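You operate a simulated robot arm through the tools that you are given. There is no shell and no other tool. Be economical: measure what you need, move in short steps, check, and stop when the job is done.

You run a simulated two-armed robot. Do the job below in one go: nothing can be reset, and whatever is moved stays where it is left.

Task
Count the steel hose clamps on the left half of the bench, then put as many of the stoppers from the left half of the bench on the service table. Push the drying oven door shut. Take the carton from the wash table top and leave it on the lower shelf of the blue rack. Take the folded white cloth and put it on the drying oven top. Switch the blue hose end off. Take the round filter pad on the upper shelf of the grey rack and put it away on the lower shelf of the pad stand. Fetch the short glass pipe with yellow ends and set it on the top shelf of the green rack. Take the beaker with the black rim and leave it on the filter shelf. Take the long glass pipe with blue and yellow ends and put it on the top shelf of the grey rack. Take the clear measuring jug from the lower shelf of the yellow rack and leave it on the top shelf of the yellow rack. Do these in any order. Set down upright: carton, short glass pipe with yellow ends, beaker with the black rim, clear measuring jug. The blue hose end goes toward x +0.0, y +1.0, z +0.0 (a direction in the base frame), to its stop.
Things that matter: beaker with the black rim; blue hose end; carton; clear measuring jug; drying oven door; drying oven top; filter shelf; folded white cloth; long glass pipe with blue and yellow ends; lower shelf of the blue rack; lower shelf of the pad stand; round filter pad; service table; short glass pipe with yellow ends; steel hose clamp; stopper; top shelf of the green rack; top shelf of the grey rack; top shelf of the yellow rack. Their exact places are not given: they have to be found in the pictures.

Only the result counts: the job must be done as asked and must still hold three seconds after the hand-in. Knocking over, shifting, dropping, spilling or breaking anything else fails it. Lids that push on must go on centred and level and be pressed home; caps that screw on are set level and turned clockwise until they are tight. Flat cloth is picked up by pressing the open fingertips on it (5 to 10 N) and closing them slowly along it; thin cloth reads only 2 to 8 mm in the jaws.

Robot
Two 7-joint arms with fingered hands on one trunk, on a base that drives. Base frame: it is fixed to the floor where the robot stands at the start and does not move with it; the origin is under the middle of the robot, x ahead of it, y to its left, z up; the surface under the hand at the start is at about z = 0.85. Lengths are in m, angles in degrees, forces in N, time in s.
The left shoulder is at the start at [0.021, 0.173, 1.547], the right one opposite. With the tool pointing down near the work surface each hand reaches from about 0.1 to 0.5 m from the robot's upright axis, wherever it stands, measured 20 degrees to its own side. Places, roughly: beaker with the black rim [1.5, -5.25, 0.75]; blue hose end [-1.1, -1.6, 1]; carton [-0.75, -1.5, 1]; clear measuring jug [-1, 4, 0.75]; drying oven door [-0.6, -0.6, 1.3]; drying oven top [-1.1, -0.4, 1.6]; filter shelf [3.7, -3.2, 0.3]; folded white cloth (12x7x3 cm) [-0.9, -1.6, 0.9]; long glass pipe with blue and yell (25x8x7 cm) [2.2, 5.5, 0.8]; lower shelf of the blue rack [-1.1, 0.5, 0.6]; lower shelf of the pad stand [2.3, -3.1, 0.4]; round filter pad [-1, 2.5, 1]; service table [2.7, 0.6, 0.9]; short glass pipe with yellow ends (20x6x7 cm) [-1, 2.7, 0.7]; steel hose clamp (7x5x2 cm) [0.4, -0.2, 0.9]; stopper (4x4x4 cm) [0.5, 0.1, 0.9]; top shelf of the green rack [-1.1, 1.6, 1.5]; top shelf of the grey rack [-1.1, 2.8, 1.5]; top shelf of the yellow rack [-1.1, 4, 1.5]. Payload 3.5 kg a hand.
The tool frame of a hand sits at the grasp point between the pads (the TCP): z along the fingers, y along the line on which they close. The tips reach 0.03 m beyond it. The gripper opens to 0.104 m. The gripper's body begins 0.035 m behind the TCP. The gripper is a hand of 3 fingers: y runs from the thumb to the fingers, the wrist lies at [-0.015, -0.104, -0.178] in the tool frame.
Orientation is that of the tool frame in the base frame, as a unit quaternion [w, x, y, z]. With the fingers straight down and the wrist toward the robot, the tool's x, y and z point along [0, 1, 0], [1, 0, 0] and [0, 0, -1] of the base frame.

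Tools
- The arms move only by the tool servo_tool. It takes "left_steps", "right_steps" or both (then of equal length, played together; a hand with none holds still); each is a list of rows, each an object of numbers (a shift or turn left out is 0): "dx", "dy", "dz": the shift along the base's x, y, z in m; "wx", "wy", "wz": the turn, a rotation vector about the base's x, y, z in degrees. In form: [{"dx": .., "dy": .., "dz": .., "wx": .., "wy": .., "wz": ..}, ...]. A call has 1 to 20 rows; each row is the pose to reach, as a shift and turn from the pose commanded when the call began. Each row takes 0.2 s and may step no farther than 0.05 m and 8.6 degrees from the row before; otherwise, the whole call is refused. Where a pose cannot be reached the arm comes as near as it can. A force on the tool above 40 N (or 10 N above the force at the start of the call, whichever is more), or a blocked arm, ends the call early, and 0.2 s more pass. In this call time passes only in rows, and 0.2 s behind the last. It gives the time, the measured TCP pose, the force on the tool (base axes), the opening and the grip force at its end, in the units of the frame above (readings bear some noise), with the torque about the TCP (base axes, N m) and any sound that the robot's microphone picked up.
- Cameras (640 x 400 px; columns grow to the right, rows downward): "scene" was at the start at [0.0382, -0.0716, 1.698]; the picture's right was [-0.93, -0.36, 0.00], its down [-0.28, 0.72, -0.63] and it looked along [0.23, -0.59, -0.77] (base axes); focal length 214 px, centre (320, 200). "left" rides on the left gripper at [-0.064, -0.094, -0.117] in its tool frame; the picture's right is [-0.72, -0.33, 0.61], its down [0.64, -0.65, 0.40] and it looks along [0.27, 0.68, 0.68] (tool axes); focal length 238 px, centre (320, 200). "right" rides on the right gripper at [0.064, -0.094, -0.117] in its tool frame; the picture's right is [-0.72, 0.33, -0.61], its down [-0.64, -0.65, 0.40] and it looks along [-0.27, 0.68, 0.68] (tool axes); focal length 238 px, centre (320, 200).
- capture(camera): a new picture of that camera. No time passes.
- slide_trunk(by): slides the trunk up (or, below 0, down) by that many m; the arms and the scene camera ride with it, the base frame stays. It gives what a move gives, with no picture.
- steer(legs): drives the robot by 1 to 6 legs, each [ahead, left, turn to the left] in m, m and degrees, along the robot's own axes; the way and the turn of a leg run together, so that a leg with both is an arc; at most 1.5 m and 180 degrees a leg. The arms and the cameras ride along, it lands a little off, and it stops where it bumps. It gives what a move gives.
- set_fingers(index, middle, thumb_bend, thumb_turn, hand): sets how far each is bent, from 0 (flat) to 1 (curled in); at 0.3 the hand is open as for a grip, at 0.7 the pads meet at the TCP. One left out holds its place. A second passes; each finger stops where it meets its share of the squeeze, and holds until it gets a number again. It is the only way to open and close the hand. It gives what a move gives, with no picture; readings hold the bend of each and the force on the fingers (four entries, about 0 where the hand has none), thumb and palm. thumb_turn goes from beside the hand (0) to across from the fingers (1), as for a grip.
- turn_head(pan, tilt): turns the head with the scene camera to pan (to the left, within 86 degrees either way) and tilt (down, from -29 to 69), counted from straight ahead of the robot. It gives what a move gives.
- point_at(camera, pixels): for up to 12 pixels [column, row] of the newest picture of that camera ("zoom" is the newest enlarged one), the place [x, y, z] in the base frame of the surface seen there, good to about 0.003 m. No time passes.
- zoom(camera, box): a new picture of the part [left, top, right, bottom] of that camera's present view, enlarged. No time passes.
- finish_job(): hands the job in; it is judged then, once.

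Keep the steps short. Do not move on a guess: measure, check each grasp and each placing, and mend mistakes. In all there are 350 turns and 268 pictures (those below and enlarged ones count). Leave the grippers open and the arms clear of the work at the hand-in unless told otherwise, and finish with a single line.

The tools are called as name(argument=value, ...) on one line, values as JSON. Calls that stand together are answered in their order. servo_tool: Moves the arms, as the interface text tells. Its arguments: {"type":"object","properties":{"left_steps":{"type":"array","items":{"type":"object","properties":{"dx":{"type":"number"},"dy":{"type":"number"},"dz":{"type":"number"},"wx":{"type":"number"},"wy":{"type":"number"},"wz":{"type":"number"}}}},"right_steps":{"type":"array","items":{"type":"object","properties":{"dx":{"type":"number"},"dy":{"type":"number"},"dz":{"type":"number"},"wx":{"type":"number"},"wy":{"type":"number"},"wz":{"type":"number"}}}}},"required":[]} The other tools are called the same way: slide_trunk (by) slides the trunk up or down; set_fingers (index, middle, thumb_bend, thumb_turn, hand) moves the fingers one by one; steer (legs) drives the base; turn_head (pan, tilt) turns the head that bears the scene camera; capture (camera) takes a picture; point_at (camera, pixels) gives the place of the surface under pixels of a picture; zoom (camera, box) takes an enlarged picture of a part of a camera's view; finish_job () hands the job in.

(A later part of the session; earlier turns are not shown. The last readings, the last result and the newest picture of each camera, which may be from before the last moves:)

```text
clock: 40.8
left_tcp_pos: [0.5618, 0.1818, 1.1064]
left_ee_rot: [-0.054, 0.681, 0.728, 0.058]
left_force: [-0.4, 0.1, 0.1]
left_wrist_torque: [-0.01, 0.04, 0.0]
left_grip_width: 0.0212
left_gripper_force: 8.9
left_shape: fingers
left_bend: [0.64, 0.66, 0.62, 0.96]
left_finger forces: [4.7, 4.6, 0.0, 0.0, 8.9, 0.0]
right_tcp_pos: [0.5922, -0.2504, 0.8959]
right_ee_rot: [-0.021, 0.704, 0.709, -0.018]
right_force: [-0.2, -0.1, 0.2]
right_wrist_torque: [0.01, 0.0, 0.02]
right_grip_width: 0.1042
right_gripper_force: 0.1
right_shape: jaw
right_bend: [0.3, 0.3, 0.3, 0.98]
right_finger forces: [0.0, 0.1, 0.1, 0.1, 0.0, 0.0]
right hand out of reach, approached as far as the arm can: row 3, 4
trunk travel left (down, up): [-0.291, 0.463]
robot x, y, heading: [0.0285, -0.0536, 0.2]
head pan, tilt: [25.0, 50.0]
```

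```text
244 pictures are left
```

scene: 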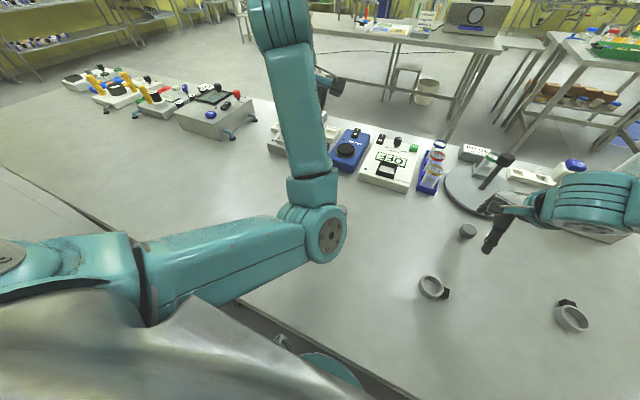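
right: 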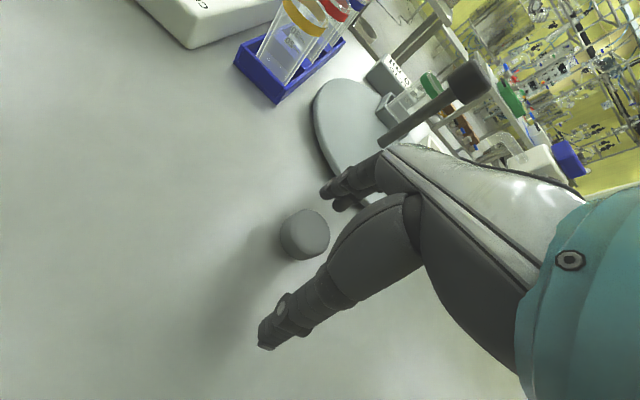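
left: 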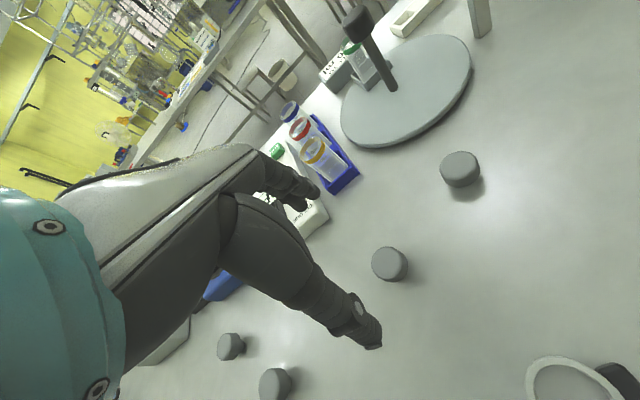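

Nearly there. Go down while giving up a little x.

servo_tool(right_steps=[{"dx": -0.004, "dy": 0.006, "dz": -0.005}, {"dx": -0.006, "dy": 0.006, "dz": -0.01}])

set_fingers(hand="right", index=0.7, middle=0.7, thumb_bend=0.7)

capture(camera="right")

```text
clock: 41.4
left_tcp_pos: [0.5614, 0.1825, 1.1065]
left_ee_rot: [-0.054, 0.681, 0.728, 0.059]
left_force: [-0.6, -0.5, -1.1]
left_wrist_torque: [-0.02, -0.02, -0.02]
left_grip_width: 0.0211
left_gripper_force: 9.6
left_shape: fingers
left_bend: [0.64, 0.66, 0.62, 0.96]
left_finger forces: [4.6, 4.6, 0.0, 0.1, 8.9, 0.0]
right_tcp_pos: [0.5845, -0.2492, 0.8901]
right_ee_rot: [-0.021, 0.704, 0.71, -0.019]
right_force: [-0.5, 1.0, -0.1]
right_wrist_torque: [-0.04, -0.01, -0.01]
right_grip_width: 0.1041
right_gripper_force: 0.1
right_shape: jaw
right_bend: [0.3, 0.3, 0.3, 0.98]
right_finger forces: [0.1, 0.1, 0.1, 0.0, 0.1, 0.0]
right hand out of reach, approached as far as the arm can: row 1, 2
trunk travel left (down, up): [-0.291, 0.463]
robot x, y, heading: [0.0296, -0.0549, 0.2]
head pan, tilt: [25.0, 50.0]
```

```text
clock: 42.4
left_tcp_pos: [0.5633, 0.183, 1.1064]
left_ee_rot: [-0.054, 0.681, 0.728, 0.059]
left_force: [-0.4, 0.1, 0.5]
left_wrist_torque: [0.0, 0.02, 0.0]
left_grip_width: 0.0211
left_gripper_force: 9.5
left_shape: fingers
left_bend: [0.64, 0.66, 0.62, 0.96]
left_finger forces: [4.8, 4.6, 0.1, 0.0, 8.9, 0.0]
right_tcp_pos: [0.583, -0.249, 0.8906]
right_ee_rot: [-0.02, 0.705, 0.708, -0.018]
right_force: [-0.2, -0.3, -0.5]
right_wrist_torque: [-0.02, 0.0, -0.01]
right_grip_width: 0.0282
right_gripper_force: 11.3
right_shape: fingers
right_bend: [0.61, 0.66, 0.6, 0.96]
right_finger forces: [7.5, 3.2, 0.0, 0.0, 11.9, 0.0]
trunk travel left (down, up): [-0.291, 0.463]
robot x, y, heading: [0.0316, -0.0558, 0.2]
head pan, tilt: [25.0, 50.0]
```

```text
243 pictures are left
```

right: 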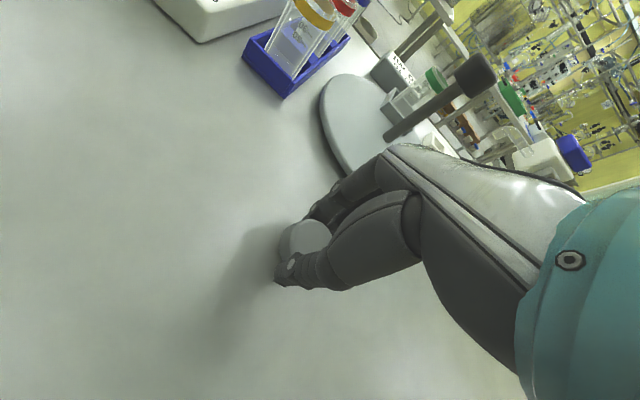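

Gripped. Lift and retract.

servo_tool(right_steps=[{"dz": 0.03}, {"dz": 0.06}, {"dz": 0.09}, {"dz": 0.12, "dx": -0.02}, {"dz": 0.14, "dx": -0.06}, {"dz": 0.14, "dx": -0.1}, {"dz": 0.14, "dx": -0.14}])

slide_trunk(by=0.2)

steer(legs=[[-0.12, 0, 0]])

capture(camera="right")

capture(camera="scene")

```text
clock: 44.0
left_tcp_pos: [0.5614, 0.1829, 1.1077]
left_ee_rot: [-0.054, 0.681, 0.727, 0.06]
left_force: [0.5, 0.2, -0.6]
left_wrist_torque: [0.02, 0.0, 0.03]
left_grip_width: 0.0214
left_gripper_force: 8.8
left_shape: fingers
left_bend: [0.64, 0.66, 0.62, 0.96]
left_finger forces: [4.7, 4.6, 0.1, 0.0, 9.0, 0.0]
right_tcp_pos: [0.4419, -0.2487, 1.0279]
right_ee_rot: [-0.02, 0.706, 0.708, -0.018]
right_force: [0.8, 0.2, 0.1]
right_wrist_torque: [-0.01, -0.01, 0.01]
right_grip_width: 0.028
right_gripper_force: 10.6
right_shape: fingers
right_bend: [0.61, 0.66, 0.6, 0.96]
right_finger forces: [7.4, 3.1, 0.1, 0.1, 11.7, 0.0]
trunk travel left (down, up): [-0.291, 0.463]
robot x, y, heading: [0.0317, -0.0528, 0.1]
head pan, tilt: [25.0, 50.0]
```

```text
clock: 46.2
left_tcp_pos: [0.5608, 0.1824, 1.307]
left_ee_rot: [-0.054, 0.681, 0.728, 0.058]
left_force: [0.5, -0.5, 0.0]
left_wrist_torque: [-0.02, 0.0, -0.02]
left_grip_width: 0.0211
left_gripper_force: 9.5
left_shape: fingers
left_bend: [0.64, 0.66, 0.62, 0.96]
left_finger forces: [4.7, 4.6, 0.0, 0.1, 8.9, 0.1]
right_tcp_pos: [0.4438, -0.2494, 1.2299]
right_ee_rot: [-0.021, 0.705, 0.709, -0.02]
right_force: [1.0, -0.3, -0.2]
right_wrist_torque: [0.01, 0.01, -0.01]
right_grip_width: 0.028
right_gripper_force: 11.1
right_shape: fingers
right_bend: [0.61, 0.66, 0.6, 0.96]
right_finger forces: [7.4, 2.9, 0.0, 0.0, 11.6, 0.0]
trunk travel left (down, up): [-0.491, 0.263]
robot x, y, heading: [0.0311, -0.0534, 0.0]
head pan, tilt: [25.0, 50.0]
```

```text
clock: 47.4
left_tcp_pos: [0.4412, 0.1815, 1.3072]
left_ee_rot: [-0.054, 0.681, 0.728, 0.057]
left_force: [-0.7, -0.4, -0.7]
left_wrist_torque: [-0.02, -0.01, 0.0]
left_grip_width: 0.0212
left_gripper_force: 9.1
left_shape: fingers
left_bend: [0.64, 0.66, 0.62, 0.96]
left_finger forces: [4.7, 4.7, 0.1, 0.0, 9.0, 0.0]
right_tcp_pos: [0.3238, -0.2497, 1.2298]
right_ee_rot: [-0.021, 0.705, 0.708, -0.019]
right_force: [-0.4, -0.3, 0.1]
right_wrist_torque: [0.0, -0.03, 0.0]
right_grip_width: 0.0277
right_gripper_force: 11.2
right_shape: fingers
right_bend: [0.61, 0.66, 0.6, 0.96]
right_finger forces: [7.5, 3.1, 0.1, 0.1, 11.7, 0.1]
trunk travel left (down, up): [-0.491, 0.263]
robot x, y, heading: [-0.0892, -0.0572, 0.1]
head pan, tilt: [25.0, 50.0]
```

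```text
242 pictures are left
```

right: 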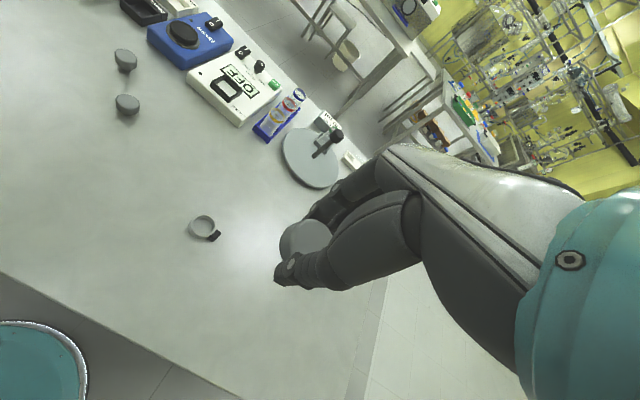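

```text
241 pictures are left
```

scene: 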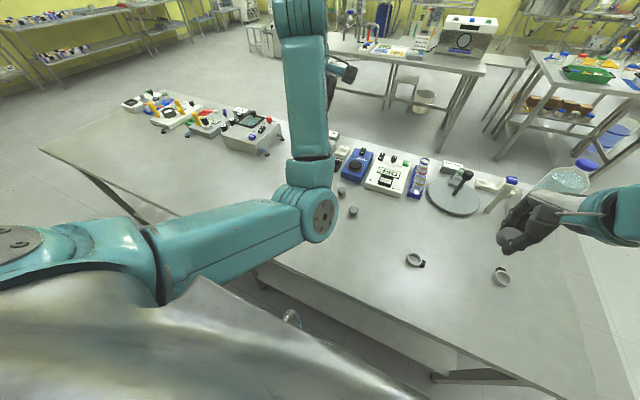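

Both stoppers held. Look ahead at the tables beyond the bench to plan the way.

turn_head(pan=-15, tilt=30)

capture(camera="scene")

```text
clock: 48.5
left_tcp_pos: [0.44, 0.1814, 1.3078]
left_ee_rot: [-0.053, 0.681, 0.728, 0.058]
left_force: [0.4, -0.3, 0.1]
left_wrist_torque: [0.04, -0.04, 0.02]
left_grip_width: 0.0213
left_gripper_force: 9.1
left_shape: fingers
left_bend: [0.64, 0.66, 0.62, 0.96]
left_finger forces: [4.7, 4.7, 0.0, 0.0, 8.8, 0.1]
right_tcp_pos: [0.3227, -0.2499, 1.2301]
right_ee_rot: [-0.02, 0.705, 0.708, -0.019]
right_force: [0.1, 0.3, 0.5]
right_wrist_torque: [0.02, -0.04, 0.01]
right_grip_width: 0.0284
right_gripper_force: 10.9
right_shape: fingers
right_bend: [0.61, 0.66, 0.6, 0.96]
right_finger forces: [7.3, 3.1, 0.0, 0.0, 11.7, 0.0]
trunk travel left (down, up): [-0.491, 0.263]
robot x, y, heading: [-0.0864, -0.0563, 0.3]
head pan, tilt: [-15.0, 30.0]
```

```text
240 pictures are left
```

scene: 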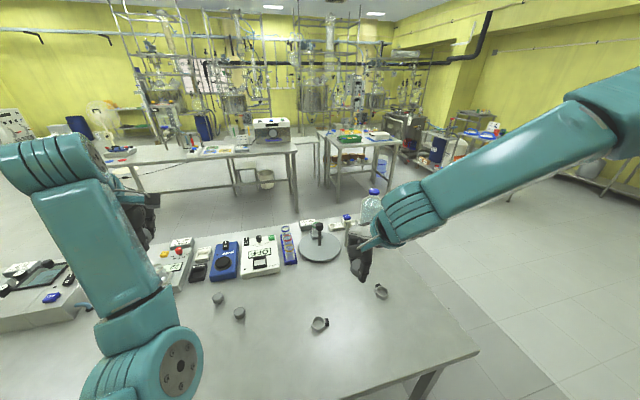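

point_at(camera="scene", pixels=[[218, 151], [290, 152], [300, 150], [110, 152], [345, 150], [400, 146], [350, 178], [440, 215], [340, 230], [370, 250], [500, 330], [320, 220]])

zoom(camera="scene", box=[90, 100, 450, 220])

```text
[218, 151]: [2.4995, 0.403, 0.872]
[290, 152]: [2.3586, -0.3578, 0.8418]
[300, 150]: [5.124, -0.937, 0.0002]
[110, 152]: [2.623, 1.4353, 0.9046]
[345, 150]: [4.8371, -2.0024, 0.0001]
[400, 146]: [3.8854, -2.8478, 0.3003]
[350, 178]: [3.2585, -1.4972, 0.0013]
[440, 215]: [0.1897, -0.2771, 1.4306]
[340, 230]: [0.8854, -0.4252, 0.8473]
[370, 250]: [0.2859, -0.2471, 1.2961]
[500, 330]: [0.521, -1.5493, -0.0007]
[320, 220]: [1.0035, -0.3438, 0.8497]
```

```text
1.78 times, centred on (270, 160) of scene
```

zoom: 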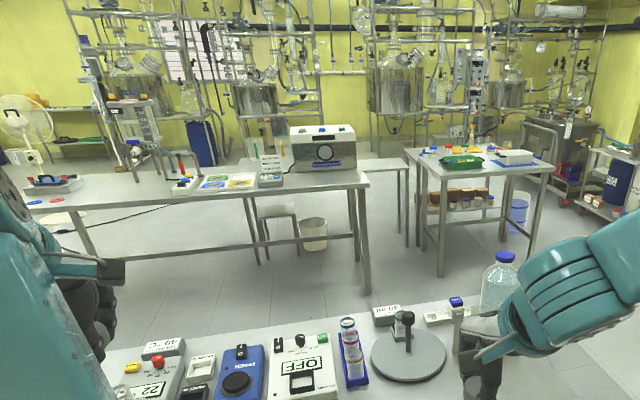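

Service table front edge x ≈ 2.35, y from −0.36 on; front strip is free. I drive round the right end of the bench (y −1.15), then up and left.

steer(legs=[[0, -1.15, 0], [1.5, 0, 0], [0.3, 0, 0], [0, 1.25, 0]])

turn_head(pan=0, tilt=35)

capture(camera="scene")

```text
clock: 69.0
left_tcp_pos: [2.2318, 0.288, 1.3075]
left_ee_rot: [-0.054, 0.682, 0.728, 0.057]
left_force: [0.3, -0.1, 0.0]
left_wrist_torque: [0.01, 0.0, -0.01]
left_grip_width: 0.0211
left_gripper_force: 9.2
left_shape: fingers
left_bend: [0.64, 0.66, 0.62, 0.96]
left_finger forces: [4.8, 4.7, 0.1, 0.0, 8.9, 0.0]
right_tcp_pos: [2.1152, -0.144, 1.2283]
right_ee_rot: [-0.02, 0.706, 0.707, -0.02]
right_force: [-0.1, 0.1, -1.2]
right_wrist_torque: [0.04, 0.01, -0.03]
right_grip_width: 0.0283
right_gripper_force: 11.2
right_shape: fingers
right_bend: [0.61, 0.66, 0.6, 0.96]
right_finger forces: [7.4, 3.0, 0.1, 0.1, 11.6, 0.1]
trunk travel left (down, up): [-0.491, 0.263]
robot x, y, heading: [1.7024, 0.0518, -0.1]
head pan, tilt: [-15.0, 30.0]
```

```text
clock: 69.8
left_tcp_pos: [2.2325, 0.2884, 1.3085]
left_ee_rot: [-0.054, 0.682, 0.727, 0.058]
left_force: [0.2, 0.3, -0.2]
left_wrist_torque: [-0.01, -0.02, 0.0]
left_grip_width: 0.0209
left_gripper_force: 9.1
left_shape: fingers
left_bend: [0.64, 0.66, 0.62, 0.96]
left_finger forces: [4.8, 4.7, 0.0, 0.0, 8.9, 0.0]
right_tcp_pos: [2.1138, -0.1421, 1.2301]
right_ee_rot: [-0.022, 0.706, 0.708, -0.02]
right_force: [0.3, -1.1, 0.1]
right_wrist_torque: [0.0, -0.01, 0.03]
right_grip_width: 0.0282
right_gripper_force: 11.1
right_shape: fingers
right_bend: [0.61, 0.66, 0.6, 0.96]
right_finger forces: [7.4, 3.0, 0.1, 0.1, 11.6, 0.0]
trunk travel left (down, up): [-0.491, 0.263]
robot x, y, heading: [1.7017, 0.0547, -0.1]
head pan, tilt: [0.0, 35.0]
```

```text
238 pictures are left
```

scene: 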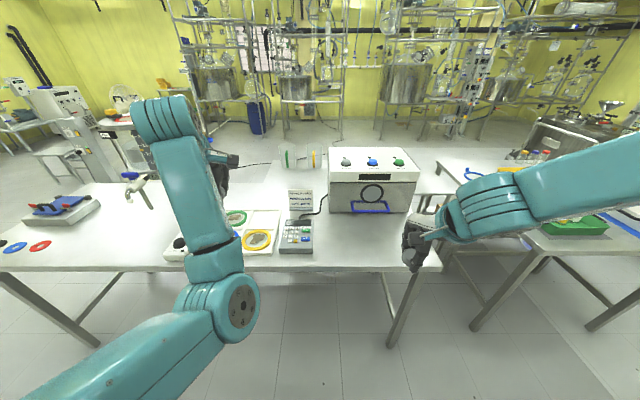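

point_at(camera="scene", pixels=[[345, 266], [345, 245], [345, 225], [380, 245], [425, 266], [300, 252], [330, 212], [110, 240], [130, 265], [20, 220]])

```text
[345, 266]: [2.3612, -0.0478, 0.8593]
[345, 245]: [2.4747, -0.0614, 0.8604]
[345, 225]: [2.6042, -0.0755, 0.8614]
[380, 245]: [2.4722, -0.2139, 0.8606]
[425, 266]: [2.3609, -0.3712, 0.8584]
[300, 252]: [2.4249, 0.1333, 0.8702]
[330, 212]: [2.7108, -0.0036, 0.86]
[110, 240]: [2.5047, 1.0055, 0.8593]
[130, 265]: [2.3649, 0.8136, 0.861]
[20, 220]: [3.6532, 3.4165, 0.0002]
```

Table top z ≈ 0.86, free strip in front of the box at x 2.48, y 0.0 and −0.2. Drive ahead 0.28, right 0.10 and lower the trunk 0.1.

steer(legs=[[0.27, -0.1, 0]])

slide_trunk(by=-0.1)

```text
clock: 71.8
left_tcp_pos: [2.499, 0.1934, 1.3066]
left_ee_rot: [-0.054, 0.679, 0.73, 0.058]
left_force: [0.3, 0.9, -0.1]
left_wrist_torque: [-0.03, -0.01, -0.02]
left_grip_width: 0.0211
left_gripper_force: 9.5
left_shape: fingers
left_bend: [0.64, 0.66, 0.62, 0.96]
left_finger forces: [4.8, 4.7, 0.1, 0.1, 8.9, 0.0]
right_tcp_pos: [2.3845, -0.2391, 1.2288]
right_ee_rot: [-0.022, 0.703, 0.71, -0.019]
right_force: [-0.5, -0.3, -0.3]
right_wrist_torque: [0.02, 0.0, -0.02]
right_grip_width: 0.0278
right_gripper_force: 11.2
right_shape: fingers
right_bend: [0.61, 0.66, 0.6, 0.96]
right_finger forces: [7.4, 3.0, 0.0, 0.0, 11.6, 0.0]
trunk travel left (down, up): [-0.491, 0.263]
robot x, y, heading: [1.9706, -0.0441, 0.5]
head pan, tilt: [0.0, 35.0]
```

```text
clock: 73.1
left_tcp_pos: [2.4992, 0.1936, 1.208]
left_ee_rot: [-0.055, 0.68, 0.729, 0.057]
left_force: [-0.1, -0.8, 0.6]
left_wrist_torque: [0.01, -0.01, 0.0]
left_grip_width: 0.021
left_gripper_force: 9.2
left_shape: fingers
left_bend: [0.64, 0.66, 0.62, 0.96]
left_finger forces: [4.7, 4.8, 0.0, 0.0, 8.9, 0.1]
right_tcp_pos: [2.3842, -0.239, 1.1296]
right_ee_rot: [-0.021, 0.703, 0.711, -0.019]
right_force: [0.4, -0.3, -0.4]
right_wrist_torque: [-0.02, 0.01, -0.01]
right_grip_width: 0.028
right_gripper_force: 10.7
right_shape: fingers
right_bend: [0.61, 0.66, 0.6, 0.96]
right_finger forces: [7.4, 3.0, 0.1, 0.0, 11.6, 0.1]
trunk travel left (down, up): [-0.391, 0.363]
robot x, y, heading: [1.9697, -0.0496, 0.6]
head pan, tilt: [0.0, 35.0]
```

Left tool is tilted 9° about x; I level it while moving over (2.48, 0.03) and going down; right goes over (2.47, −0.21).

servo_tool(left_steps=[{"dy": -0.04, "wx": -4.5}, {"dy": -0.08, "wx": -9}, {"dy": -0.12, "dx": -0.01, "wx": -9}, {"dy": -0.163, "dx": -0.019, "wx": -9}, {"dy": -0.163, "dx": -0.019, "dz": -0.05, "wx": -9}, {"dy": -0.163, "dx": -0.019, "dz": -0.1, "wx": -9}, {"dy": -0.163, "dx": -0.019, "dz": -0.15, "wx": -9}, {"dy": -0.163, "dx": -0.019, "dz": -0.2, "wx": -9}, {"dy": -0.163, "dx": -0.019, "dz": -0.25, "wx": -9}, {"dy": -0.163, "dx": -0.019, "dz": -0.28, "wx": -9}], right_steps=[{"dx": 0.02}, {"dx": 0.04}, {"dx": 0.06}, {"dx": 0.086, "dy": 0.02}, {"dx": 0.086, "dy": 0.03, "dz": -0.03}, {"dx": 0.086, "dy": 0.03, "dz": -0.06}, {"dx": 0.086, "dy": 0.03, "dz": -0.1}, {"dx": 0.086, "dy": 0.03, "dz": -0.14}, {"dx": 0.086, "dy": 0.03, "dz": -0.18}, {"dx": 0.086, "dy": 0.03, "dz": -0.2}])

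capture(camera="left")

capture(camera="right")

```text
clock: 74.8
left_tcp_pos: [2.5224, 0.0472, 1.1292]
left_ee_rot: [0.058, 0.669, 0.738, 0.067]
left_force: [0.2, -0.3, 0.0]
left_wrist_torque: [0.0, -0.03, -0.01]
left_grip_width: 0.0208
left_gripper_force: 9.1
left_shape: fingers
left_bend: [0.64, 0.66, 0.62, 0.96]
left_finger forces: [4.7, 4.8, 0.0, 0.0, 8.9, 0.0]
left hand out of reach, approached as far as the arm can: row 2, 3, 4
right_tcp_pos: [2.4702, -0.2118, 1.0213]
right_ee_rot: [-0.021, 0.703, 0.71, -0.019]
right_force: [-0.1, 0.3, -0.7]
right_wrist_torque: [-0.03, 0.02, 0.0]
right_grip_width: 0.0279
right_gripper_force: 10.7
right_shape: fingers
right_bend: [0.61, 0.66, 0.6, 0.96]
right_finger forces: [7.4, 3.0, 0.1, 0.1, 11.5, 0.0]
right hand out of reach, approached as far as the arm can: row 8
trunk travel left (down, up): [-0.391, 0.363]
robot x, y, heading: [1.9715, -0.0462, 0.4]
head pan, tilt: [0.0, 35.0]
stopped in row 8 (left hand): the arm was blocked; the commanded pose is now the measured one
```

```text
237 pictures are left
```

left: 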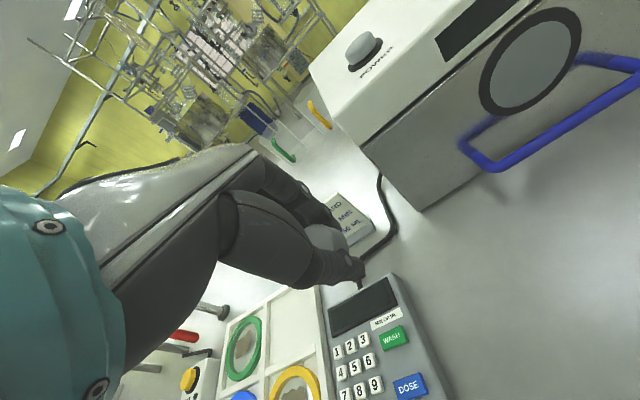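

```text
236 pictures are left
```

right: 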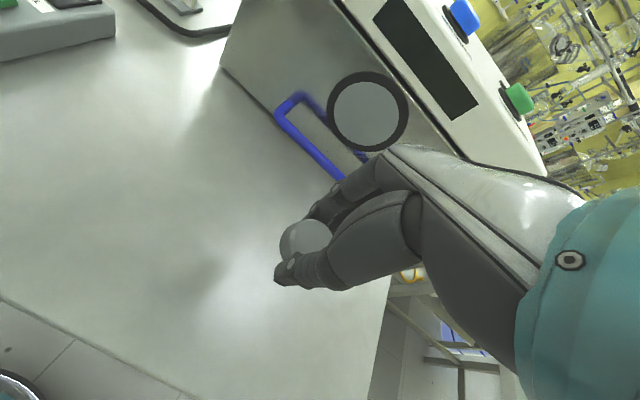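

turn_head(pan=10, tilt=45)

capture(camera="scene")

```text
clock: 75.6
left_tcp_pos: [2.522, 0.0452, 1.129]
left_ee_rot: [0.059, 0.669, 0.738, 0.067]
left_force: [-0.5, 0.8, -1.2]
left_wrist_torque: [0.05, -0.02, -0.02]
left_grip_width: 0.021
left_gripper_force: 9.0
left_shape: fingers
left_bend: [0.64, 0.66, 0.62, 0.96]
left_finger forces: [4.7, 4.7, 0.1, 0.0, 8.9, 0.0]
right_tcp_pos: [2.4707, -0.2121, 1.02]
right_ee_rot: [-0.022, 0.703, 0.711, -0.019]
right_force: [-0.5, 0.0, -0.7]
right_wrist_torque: [0.01, -0.02, -0.02]
right_grip_width: 0.028
right_gripper_force: 11.5
right_shape: fingers
right_bend: [0.61, 0.66, 0.6, 0.96]
right_finger forces: [7.4, 2.9, 0.0, 0.2, 11.6, 0.0]
trunk travel left (down, up): [-0.391, 0.363]
robot x, y, heading: [1.9714, -0.0459, 0.5]
head pan, tilt: [10.0, 45.0]
```

```text
235 pictures are left
```

scene: 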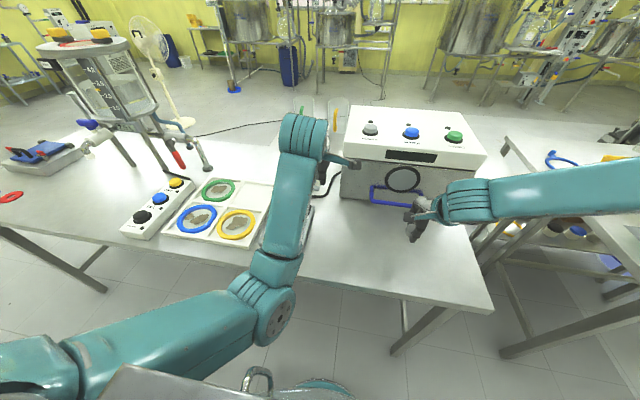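

point_at(camera="scene", pixels=[[278, 318], [270, 275], [295, 190], [300, 140], [150, 330], [290, 337], [350, 163]])

```text
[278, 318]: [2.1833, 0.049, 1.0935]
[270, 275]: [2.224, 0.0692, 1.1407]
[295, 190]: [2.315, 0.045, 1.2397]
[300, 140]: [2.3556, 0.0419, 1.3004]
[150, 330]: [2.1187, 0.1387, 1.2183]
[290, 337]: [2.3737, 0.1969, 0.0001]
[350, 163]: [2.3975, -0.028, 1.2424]
```

Left forearm has a poor elbow-low posture. I first finish the right hand: it goes straight down to TCP z ≈ 0.903.

servo_tool(right_steps=[{"dz": -0.04}, {"dz": -0.08}, {"dz": -0.105}, {"dz": -0.117}])

zoom(camera="right", box=[180, 150, 420, 330])

```text
clock: 76.6
left_tcp_pos: [2.5212, 0.0448, 1.1286]
left_ee_rot: [0.058, 0.669, 0.738, 0.068]
left_force: [-0.7, 0.3, 0.3]
left_wrist_torque: [-0.02, 0.0, 0.01]
left_grip_width: 0.0206
left_gripper_force: 9.1
left_shape: fingers
left_bend: [0.64, 0.66, 0.62, 0.96]
left_finger forces: [4.7, 4.8, 0.0, 0.0, 8.7, 0.0]
right_tcp_pos: [2.4471, -0.256, 0.9655]
right_ee_rot: [-0.022, 0.704, 0.71, -0.018]
right_force: [0.8, 1.3, -0.5]
right_wrist_torque: [0.02, -0.05, -0.01]
right_grip_width: 0.0277
right_gripper_force: 10.8
right_shape: fingers
right_bend: [0.61, 0.66, 0.6, 0.96]
right_finger forces: [7.5, 2.8, 0.0, 0.1, 11.4, 0.1]
right hand out of reach, approached as far as the arm can: row 1, 2, 3, 4
trunk travel left (down, up): [-0.391, 0.363]
robot x, y, heading: [1.9674, -0.0463, 0.4]
head pan, tilt: [10.0, 45.0]
```

```text
2.22 times, centred on (300, 240) of right
```

zoom: 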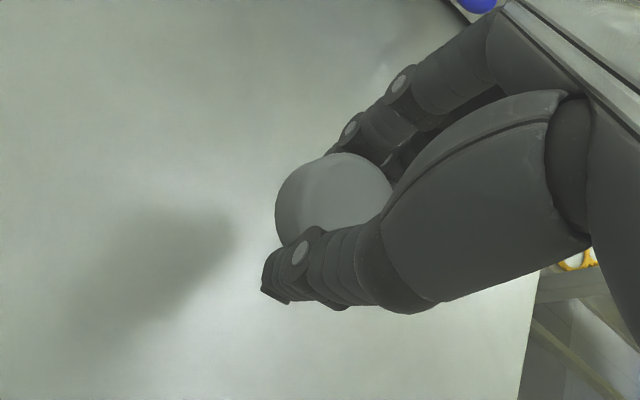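

Trunk down another 0.08 (right hand goes to ~0.885+...; I raise it 0.03 first).

servo_tool(right_steps=[{"dz": 0.03, "dy": 0.02}, {"dz": 0.05, "dy": 0.04, "dx": 0.01}])

slide_trunk(by=-0.08)

```text
clock: 77.2
left_tcp_pos: [2.5225, 0.0454, 1.1287]
left_ee_rot: [0.059, 0.669, 0.738, 0.065]
left_force: [-0.1, 0.4, 0.0]
left_wrist_torque: [-0.02, 0.01, 0.01]
left_grip_width: 0.021
left_gripper_force: 8.6
left_shape: fingers
left_bend: [0.64, 0.66, 0.62, 0.96]
left_finger forces: [4.7, 4.8, 0.0, 0.1, 8.8, 0.0]
right_tcp_pos: [2.4571, -0.2144, 1.0152]
right_ee_rot: [-0.022, 0.702, 0.711, -0.02]
right_force: [0.2, 0.6, 0.4]
right_wrist_torque: [0.01, -0.02, -0.02]
right_grip_width: 0.0278
right_gripper_force: 10.5
right_shape: fingers
right_bend: [0.61, 0.66, 0.6, 0.96]
right_finger forces: [7.4, 2.9, 0.0, 0.0, 11.3, 0.0]
trunk travel left (down, up): [-0.391, 0.363]
robot x, y, heading: [1.9707, -0.0452, 0.4]
head pan, tilt: [10.0, 45.0]
```

```text
clock: 78.3
left_tcp_pos: [2.5273, 0.071, 1.0433]
left_ee_rot: [0.041, 0.659, 0.746, 0.089]
left_force: [0.2, -0.4, -0.9]
left_wrist_torque: [0.03, 0.0, 0.01]
left_grip_width: 0.0204
left_gripper_force: 9.0
left_shape: fingers
left_bend: [0.64, 0.66, 0.62, 0.96]
left_finger forces: [4.7, 4.8, 0.0, 0.1, 8.8, 0.0]
right_tcp_pos: [2.4572, -0.2143, 0.9353]
right_ee_rot: [-0.021, 0.703, 0.711, -0.018]
right_force: [-0.2, 0.7, -0.2]
right_wrist_torque: [0.01, -0.02, 0.0]
right_grip_width: 0.0281
right_gripper_force: 10.7
right_shape: fingers
right_bend: [0.61, 0.66, 0.6, 0.96]
right_finger forces: [7.3, 2.9, 0.0, 0.0, 11.4, 0.0]
trunk travel left (down, up): [-0.311, 0.443]
robot x, y, heading: [1.9714, -0.0498, 0.9]
head pan, tilt: [10.0, 45.0]
```

Right hand down 0.032 to set the stopper.

servo_tool(right_steps=[{"dz": -0.015}, {"dz": -0.026}, {"dz": -0.032}])

```text
clock: 79.1
left_tcp_pos: [2.5267, 0.0691, 1.0439]
left_ee_rot: [0.042, 0.658, 0.747, 0.089]
left_force: [-0.6, 0.3, 0.2]
left_wrist_torque: [0.0, -0.01, 0.0]
left_grip_width: 0.0207
left_gripper_force: 9.0
left_shape: fingers
left_bend: [0.64, 0.66, 0.62, 0.96]
left_finger forces: [4.6, 4.9, 0.0, 0.0, 8.8, 0.0]
right_tcp_pos: [2.4565, -0.2147, 0.9031]
right_ee_rot: [-0.022, 0.703, 0.711, -0.018]
right_force: [0.6, 0.3, -0.8]
right_wrist_torque: [-0.01, -0.02, -0.01]
right_grip_width: 0.0274
right_gripper_force: 10.6
right_shape: fingers
right_bend: [0.61, 0.66, 0.6, 0.96]
right_finger forces: [7.4, 2.7, 0.1, 0.0, 11.3, 0.0]
trunk travel left (down, up): [-0.311, 0.443]
robot x, y, heading: [1.9681, -0.049, 0.4]
head pan, tilt: [10.0, 45.0]
```

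No contact yet; step down gently until contact.

servo_tool(right_steps=[{"dz": -0.002}, {"dz": -0.004}])

zoom(camera="right", box=[180, 150, 420, 330])

```text
clock: 79.7
left_tcp_pos: [2.5273, 0.0704, 1.0461]
left_ee_rot: [0.043, 0.658, 0.746, 0.09]
left_force: [-0.3, 0.1, 0.4]
left_wrist_torque: [0.0, 0.03, -0.02]
left_grip_width: 0.0208
left_gripper_force: 9.7
left_shape: fingers
left_bend: [0.64, 0.66, 0.62, 0.96]
left_finger forces: [4.7, 4.9, 0.0, 0.1, 8.7, 0.0]
right_tcp_pos: [2.4561, -0.2168, 0.9031]
right_ee_rot: [-0.021, 0.702, 0.711, -0.019]
right_force: [-0.4, -0.3, -0.4]
right_wrist_torque: [-0.02, 0.0, 0.0]
right_grip_width: 0.0277
right_gripper_force: 10.6
right_shape: fingers
right_bend: [0.61, 0.66, 0.6, 0.96]
right_finger forces: [7.4, 2.8, 0.0, 0.1, 11.2, 0.1]
right hand out of reach, approached as far as the arm can: row 1, 2
trunk travel left (down, up): [-0.311, 0.443]
robot x, y, heading: [1.9692, -0.0478, 0.4]
head pan, tilt: [10.0, 45.0]
```

```text
2.22 times, centred on (300, 240) of right
```

zoom: 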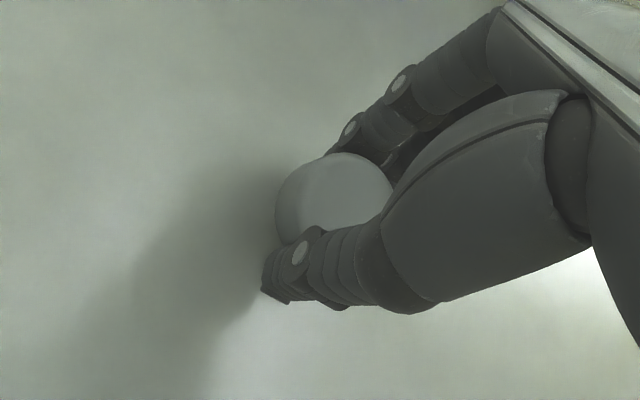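

At reach limit; pull x back 0.02 and go down 5 mm.

servo_tool(right_steps=[{"dx": -0.02, "dz": 0.002}, {"dx": -0.03, "dz": -0.002}, {"dx": -0.03, "dz": -0.005}])

```text
clock: 80.5
left_tcp_pos: [2.5285, 0.069, 1.0465]
left_ee_rot: [0.044, 0.659, 0.746, 0.09]
left_force: [-0.2, -0.3, -0.1]
left_wrist_torque: [0.0, 0.0, 0.0]
left_grip_width: 0.0207
left_gripper_force: 8.8
left_shape: fingers
left_bend: [0.64, 0.66, 0.62, 0.96]
left_finger forces: [4.5, 4.7, 0.0, 0.0, 8.8, 0.0]
right_tcp_pos: [2.4273, -0.2155, 0.8989]
right_ee_rot: [-0.021, 0.703, 0.711, -0.02]
right_force: [-0.1, -0.2, -1.0]
right_wrist_torque: [0.02, -0.02, 0.01]
right_grip_width: 0.0279
right_gripper_force: 10.7
right_shape: fingers
right_bend: [0.61, 0.67, 0.6, 0.96]
right_finger forces: [7.4, 2.7, 0.0, 0.0, 11.3, 0.1]
trunk travel left (down, up): [-0.311, 0.443]
robot x, y, heading: [1.9702, -0.0466, 0.6]
head pan, tilt: [10.0, 45.0]
```

servo_tool(right_steps=[{"dz": -0.002}, {"dz": -0.004}])

```text
clock: 81.1
left_tcp_pos: [2.5277, 0.0698, 1.0475]
left_ee_rot: [0.044, 0.659, 0.746, 0.09]
left_force: [0.1, -0.1, -0.2]
left_wrist_torque: [-0.02, -0.01, 0.0]
left_grip_width: 0.0209
left_gripper_force: 8.6
left_shape: fingers
left_bend: [0.64, 0.66, 0.62, 0.96]
left_finger forces: [4.6, 4.8, 0.0, 0.0, 8.9, 0.1]
right_tcp_pos: [2.4259, -0.215, 0.8945]
right_ee_rot: [-0.022, 0.703, 0.711, -0.019]
right_force: [-2.8, 1.4, 11.6]
right_wrist_torque: [0.05, 0.2, 0.02]
right_grip_width: 0.0247
right_gripper_force: 10.0
right_shape: fingers
right_bend: [0.62, 0.68, 0.62, 0.97]
right_finger forces: [6.1, 1.9, 0.0, 0.1, 12.3, 0.0]
trunk travel left (down, up): [-0.311, 0.443]
robot x, y, heading: [1.9678, -0.0489, 0.7]
head pan, tilt: [10.0, 45.0]
```

Contact (11.6 N). Up 2 mm, then open.

servo_tool(right_steps=[{"dz": 0.002}])

set_fingers(hand="right", index=0.3, middle=0.3, thumb_bend=0.3)

servo_tool(right_steps=[{"dz": 0.03}, {"dz": 0.06}, {"dz": 0.1}, {"dz": 0.14}])

capture(camera="right")

```text
clock: 81.5
left_tcp_pos: [2.528, 0.0701, 1.0479]
left_ee_rot: [0.045, 0.659, 0.745, 0.089]
left_force: [-0.8, -0.2, 0.4]
left_wrist_torque: [0.0, 0.01, -0.01]
left_grip_width: 0.0206
left_gripper_force: 9.5
left_shape: fingers
left_bend: [0.64, 0.66, 0.62, 0.96]
left_finger forces: [4.6, 4.8, 0.0, 0.1, 8.9, 0.0]
right_tcp_pos: [2.4268, -0.2171, 0.8961]
right_ee_rot: [-0.022, 0.702, 0.711, -0.02]
right_force: [-1.3, 1.2, 2.2]
right_wrist_torque: [0.02, 0.0, 0.01]
right_grip_width: 0.0247
right_gripper_force: 10.3
right_shape: fingers
right_bend: [0.62, 0.68, 0.62, 0.97]
right_finger forces: [7.5, 2.5, 0.0, 0.1, 10.7, 0.0]
trunk travel left (down, up): [-0.311, 0.443]
robot x, y, heading: [1.9692, -0.0492, 0.3]
head pan, tilt: [10.0, 45.0]
```

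```text
clock: 82.5
left_tcp_pos: [2.5285, 0.069, 1.0477]
left_ee_rot: [0.044, 0.659, 0.746, 0.089]
left_force: [-0.3, 0.1, 0.1]
left_wrist_torque: [-0.04, -0.01, 0.01]
left_grip_width: 0.0205
left_gripper_force: 9.2
left_shape: fingers
left_bend: [0.64, 0.66, 0.62, 0.96]
left_finger forces: [4.6, 4.8, 0.1, 0.0, 8.8, 0.1]
right_tcp_pos: [2.4268, -0.2167, 0.8964]
right_ee_rot: [-0.021, 0.703, 0.71, -0.02]
right_force: [1.3, -0.6, -0.1]
right_wrist_torque: [0.02, -0.03, 0.01]
right_grip_width: 0.1025
right_gripper_force: 0.0
right_shape: fingers
right_bend: [0.3, 0.3, 0.3, 0.97]
right_finger forces: [0.0, 0.0, 0.1, 0.1, 0.0, 0.0]
trunk travel left (down, up): [-0.311, 0.443]
robot x, y, heading: [1.9641, -0.0454, 0.3]
head pan, tilt: [10.0, 45.0]
```

```text
clock: 83.5
left_tcp_pos: [2.5263, 0.0676, 1.0491]
left_ee_rot: [0.046, 0.658, 0.746, 0.089]
left_force: [0.3, 0.1, -0.8]
left_wrist_torque: [-0.02, 0.0, 0.0]
left_grip_width: 0.0207
left_gripper_force: 9.1
left_shape: fingers
left_bend: [0.64, 0.66, 0.62, 0.96]
left_finger forces: [4.6, 4.8, 0.1, 0.1, 8.8, 0.0]
right_tcp_pos: [2.4261, -0.2142, 1.0373]
right_ee_rot: [-0.022, 0.703, 0.711, -0.02]
right_force: [-0.1, -0.4, -0.2]
right_wrist_torque: [-0.02, -0.01, 0.0]
right_grip_width: 0.103
right_gripper_force: 0.1
right_shape: fingers
right_bend: [0.3, 0.3, 0.3, 0.97]
right_finger forces: [0.1, 0.0, 0.0, 0.0, 0.0, 0.0]
trunk travel left (down, up): [-0.311, 0.443]
robot x, y, heading: [1.9754, -0.0457, 0.6]
head pan, tilt: [10.0, 45.0]
```

```text
232 pictures are left
```

right: 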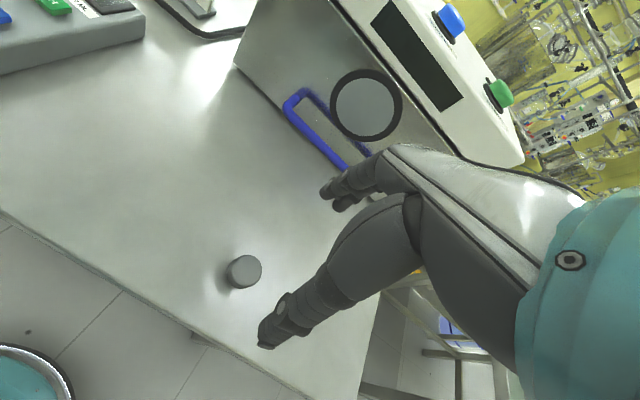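

Stopper set upright on the table. Now raise the trunk 0.2, and move the left hand back to re-form a better elbow posture.

slide_trunk(by=0.25)

servo_tool(left_steps=[{"dx": -0.02, "wy": 4, "dz": 0.03}, {"dx": -0.04, "wy": 8, "dz": 0.06}, {"dx": -0.06, "wy": 8, "dz": 0.09}, {"dx": -0.08, "wy": 8, "dz": 0.12}, {"dx": -0.1, "wy": 8, "dz": 0.15}], right_steps=[{"dx": -0.03}, {"dx": -0.06, "dy": -0.03}, {"dx": -0.09, "dy": -0.06}, {"dx": -0.1, "dy": -0.1}, {"dx": -0.1, "dy": -0.12}])

capture(camera="scene")

```text
clock: 86.1
left_tcp_pos: [2.529, 0.0757, 1.2962]
left_ee_rot: [0.043, 0.655, 0.749, 0.09]
left_force: [0.7, 0.0, -0.7]
left_wrist_torque: [-0.01, 0.0, 0.0]
left_grip_width: 0.0208
left_gripper_force: 9.2
left_shape: fingers
left_bend: [0.64, 0.66, 0.62, 0.96]
left_finger forces: [4.5, 4.8, 0.0, 0.0, 8.7, 0.0]
right_tcp_pos: [2.4269, -0.2155, 1.2866]
right_ee_rot: [-0.022, 0.703, 0.711, -0.02]
right_force: [-0.3, 0.9, 0.1]
right_wrist_torque: [-0.01, -0.03, 0.01]
right_grip_width: 0.1028
right_gripper_force: 0.1
right_shape: fingers
right_bend: [0.3, 0.3, 0.3, 0.97]
right_finger forces: [0.1, 0.0, 0.0, 0.1, 0.0, 0.0]
trunk travel left (down, up): [-0.561, 0.193]
robot x, y, heading: [1.9692, -0.0482, 0.5]
head pan, tilt: [10.0, 45.0]
```

```text
clock: 87.3
left_tcp_pos: [2.4934, 0.0445, 1.3976]
left_ee_rot: [0.008, 0.672, 0.74, 0.019]
left_force: [0.8, -0.4, -0.2]
left_wrist_torque: [0.01, 0.0, 0.02]
left_grip_width: 0.0205
left_gripper_force: 9.0
left_shape: fingers
left_bend: [0.65, 0.66, 0.62, 0.96]
left_finger forces: [4.6, 4.9, 0.0, 0.0, 8.7, 0.1]
left hand out of reach, approached as far as the arm can: row 3, 4, 5
right_tcp_pos: [2.3251, -0.3352, 1.2843]
right_ee_rot: [-0.021, 0.702, 0.711, -0.019]
right_force: [0.2, -0.2, 0.0]
right_wrist_torque: [0.01, -0.03, 0.02]
right_grip_width: 0.103
right_gripper_force: 0.1
right_shape: fingers
right_bend: [0.3, 0.3, 0.3, 0.97]
right_finger forces: [0.1, 0.0, 0.1, 0.1, 0.0, 0.0]
trunk travel left (down, up): [-0.561, 0.193]
robot x, y, heading: [1.9681, -0.0459, 0.6]
head pan, tilt: [10.0, 45.0]
```

```text
231 pictures are left
```

scene: 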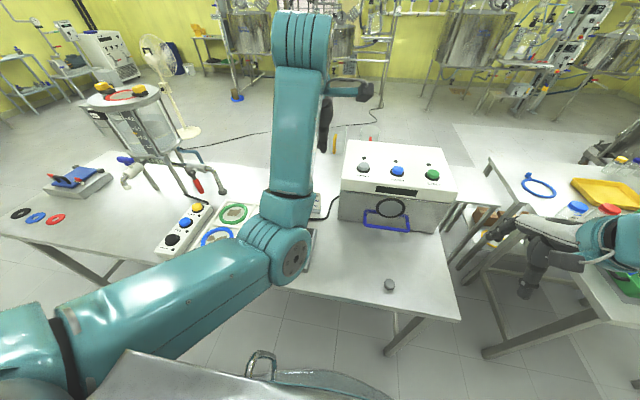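

I bring the left hand back to its starting pose relative to the body, to restore the arm's posture.

servo_tool(left_steps=[{"dx": -0.02, "dy": -0.03, "wz": -1.5}, {"dx": -0.04, "dy": -0.06, "wz": -3}, {"dx": -0.06, "dy": -0.09, "wz": -5}, {"dx": -0.08, "dy": -0.11, "dz": -0.02, "wz": -5}, {"dx": -0.11, "dy": -0.125, "dz": -0.04, "wz": -5}, {"dx": -0.11, "dy": -0.125, "dz": -0.04, "wz": -5}])

capture(camera="scene")

```text
clock: 88.7
left_tcp_pos: [2.4359, -0.0693, 1.3379]
left_ee_rot: [0.017, 0.695, 0.718, 0.036]
left_force: [0.1, -1.1, -0.3]
left_wrist_torque: [-0.01, 0.02, 0.01]
left_grip_width: 0.0202
left_gripper_force: 9.0
left_shape: fingers
left_bend: [0.65, 0.66, 0.62, 0.96]
left_finger forces: [4.7, 4.8, 0.0, 0.1, 8.6, 0.0]
left hand out of reach, approached as far as the arm can: row 1, 2, 3, 4, 5, 6
right_tcp_pos: [2.325, -0.3358, 1.2846]
right_ee_rot: [-0.021, 0.703, 0.711, -0.019]
right_force: [0.1, 0.0, 0.3]
right_wrist_torque: [-0.03, -0.02, 0.04]
right_grip_width: 0.1027
right_gripper_force: 0.1
right_shape: fingers
right_bend: [0.3, 0.3, 0.3, 0.97]
right_finger forces: [0.0, 0.0, 0.0, 0.0, 0.1, 0.1]
trunk travel left (down, up): [-0.561, 0.193]
robot x, y, heading: [1.973, -0.0489, 0.5]
head pan, tilt: [10.0, 45.0]
```

```text
230 pictures are left
```

scene: 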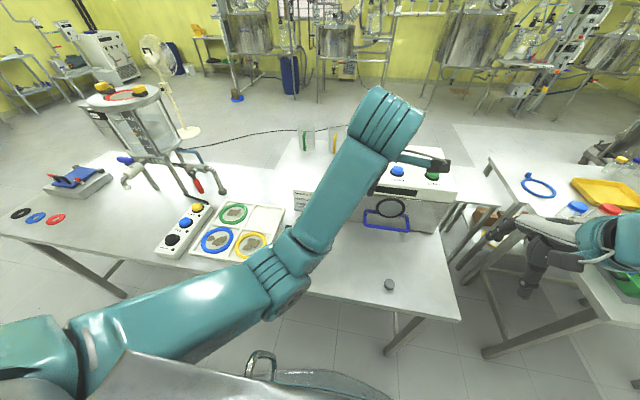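

I swing the left hand outward to the left so the elbow comes out.

servo_tool(left_steps=[{"dy": 0.04}, {"dy": 0.08}, {"dy": 0.12}, {"dy": 0.16}, {"dy": 0.2}, {"dy": 0.24}, {"dy": 0.28}, {"dy": 0.32}, {"dy": 0.36, "dx": -0.02}, {"dy": 0.4, "dx": -0.04}, {"dy": 0.44, "dx": -0.06}, {"dy": 0.48, "dx": -0.08}])

turn_head(pan=35, tilt=40)

capture(camera="scene")

```text
clock: 91.3
left_tcp_pos: [2.3455, 0.4008, 1.3252]
left_ee_rot: [0.009, 0.705, 0.709, 0.018]
left_force: [0.3, 0.7, -1.0]
left_wrist_torque: [0.01, 0.0, 0.02]
left_grip_width: 0.0197
left_gripper_force: 8.1
left_shape: fingers
left_bend: [0.65, 0.66, 0.63, 0.96]
left_finger forces: [4.3, 4.7, 0.1, 0.1, 8.1, 0.1]
left hand out of reach, approached as far as the arm can: row 4, 5, 6, 9
right_tcp_pos: [2.3247, -0.3327, 1.2836]
right_ee_rot: [-0.02, 0.703, 0.71, -0.02]
right_force: [0.7, -0.3, -0.9]
right_wrist_torque: [0.01, 0.01, 0.0]
right_grip_width: 0.1027
right_gripper_force: 0.0
right_shape: fingers
right_bend: [0.3, 0.3, 0.3, 0.97]
right_finger forces: [0.0, 0.0, 0.1, 0.0, 0.0, 0.1]
trunk travel left (down, up): [-0.561, 0.193]
robot x, y, heading: [1.9686, -0.0448, 0.4]
head pan, tilt: [10.0, 45.0]
```

```text
clock: 92.2
left_tcp_pos: [2.3463, 0.3997, 1.3251]
left_ee_rot: [0.008, 0.704, 0.709, 0.019]
left_force: [-0.2, 0.2, -0.6]
left_wrist_torque: [0.0, 0.0, 0.0]
left_grip_width: 0.0199
left_gripper_force: 8.4
left_shape: fingers
left_bend: [0.65, 0.66, 0.63, 0.96]
left_finger forces: [4.4, 4.6, 0.0, 0.0, 8.1, 0.0]
right_tcp_pos: [2.326, -0.335, 1.2851]
right_ee_rot: [-0.021, 0.704, 0.71, -0.019]
right_force: [0.4, 1.2, -0.3]
right_wrist_torque: [0.03, 0.02, -0.01]
right_grip_width: 0.1029
right_gripper_force: 0.1
right_shape: fingers
right_bend: [0.3, 0.3, 0.3, 0.97]
right_finger forces: [0.0, 0.1, 0.0, 0.0, 0.0, 0.0]
trunk travel left (down, up): [-0.561, 0.193]
robot x, y, heading: [1.9677, -0.0474, 0.4]
head pan, tilt: [35.0, 40.0]
```

```text
229 pictures are left
```

scene: 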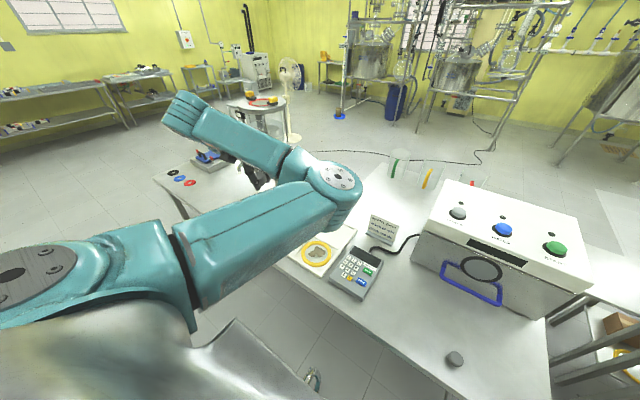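

Elbow is now out and high. I shift the robot right so that the left hand stands over the free strip (y ≈ 0.0), then lower.

steer(legs=[[0.05, -0.38, 0]])

servo_tool(left_steps=[{"dz": -0.04}, {"dz": -0.08}, {"dz": -0.12}, {"dz": -0.16}, {"dz": -0.2}, {"dz": -0.24}])

capture(camera="left")

```text
clock: 94.6
left_tcp_pos: [2.3977, 0.0272, 1.3263]
left_ee_rot: [0.009, 0.704, 0.71, 0.019]
left_force: [0.8, 0.1, -0.2]
left_wrist_torque: [-0.02, 0.01, 0.07]
left_grip_width: 0.0196
left_gripper_force: 9.0
left_shape: fingers
left_bend: [0.65, 0.66, 0.63, 0.96]
left_finger forces: [4.3, 4.5, 0.1, 0.0, 8.1, 0.0]
right_tcp_pos: [2.3803, -0.7069, 1.2841]
right_ee_rot: [-0.021, 0.702, 0.712, -0.019]
right_force: [-0.7, 0.6, -0.6]
right_wrist_torque: [0.02, 0.03, 0.0]
right_grip_width: 0.1029
right_gripper_force: 0.1
right_shape: fingers
right_bend: [0.3, 0.3, 0.3, 0.97]
right_finger forces: [0.1, 0.0, 0.0, 0.0, 0.0, 0.1]
trunk travel left (down, up): [-0.561, 0.193]
robot x, y, heading: [2.0278, -0.4197, 0.3]
head pan, tilt: [35.0, 40.0]
```

```text
clock: 96.0
left_tcp_pos: [2.397, 0.0264, 1.0863]
left_ee_rot: [0.008, 0.703, 0.711, 0.019]
left_force: [-0.4, 0.7, -0.2]
left_wrist_torque: [-0.03, -0.02, -0.02]
left_grip_width: 0.0191
left_gripper_force: 8.0
left_shape: fingers
left_bend: [0.65, 0.66, 0.63, 0.96]
left_finger forces: [4.0, 4.7, 0.0, 0.1, 7.8, 0.1]
right_tcp_pos: [2.3795, -0.7074, 1.2849]
right_ee_rot: [-0.021, 0.702, 0.712, -0.019]
right_force: [-0.4, 0.3, 0.2]
right_wrist_torque: [-0.03, 0.0, -0.02]
right_grip_width: 0.1031
right_gripper_force: 0.0
right_shape: fingers
right_bend: [0.3, 0.3, 0.3, 0.97]
right_finger forces: [0.1, 0.0, 0.0, 0.1, 0.0, 0.0]
trunk travel left (down, up): [-0.561, 0.193]
robot x, y, heading: [2.025, -0.4146, 0.5]
head pan, tilt: [35.0, 40.0]
```

```text
228 pictures are left
```

left: 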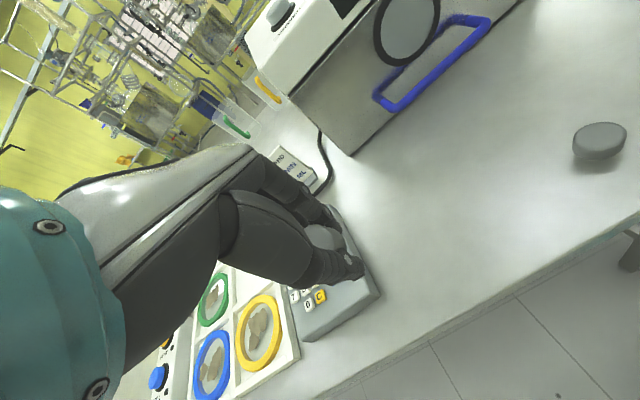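

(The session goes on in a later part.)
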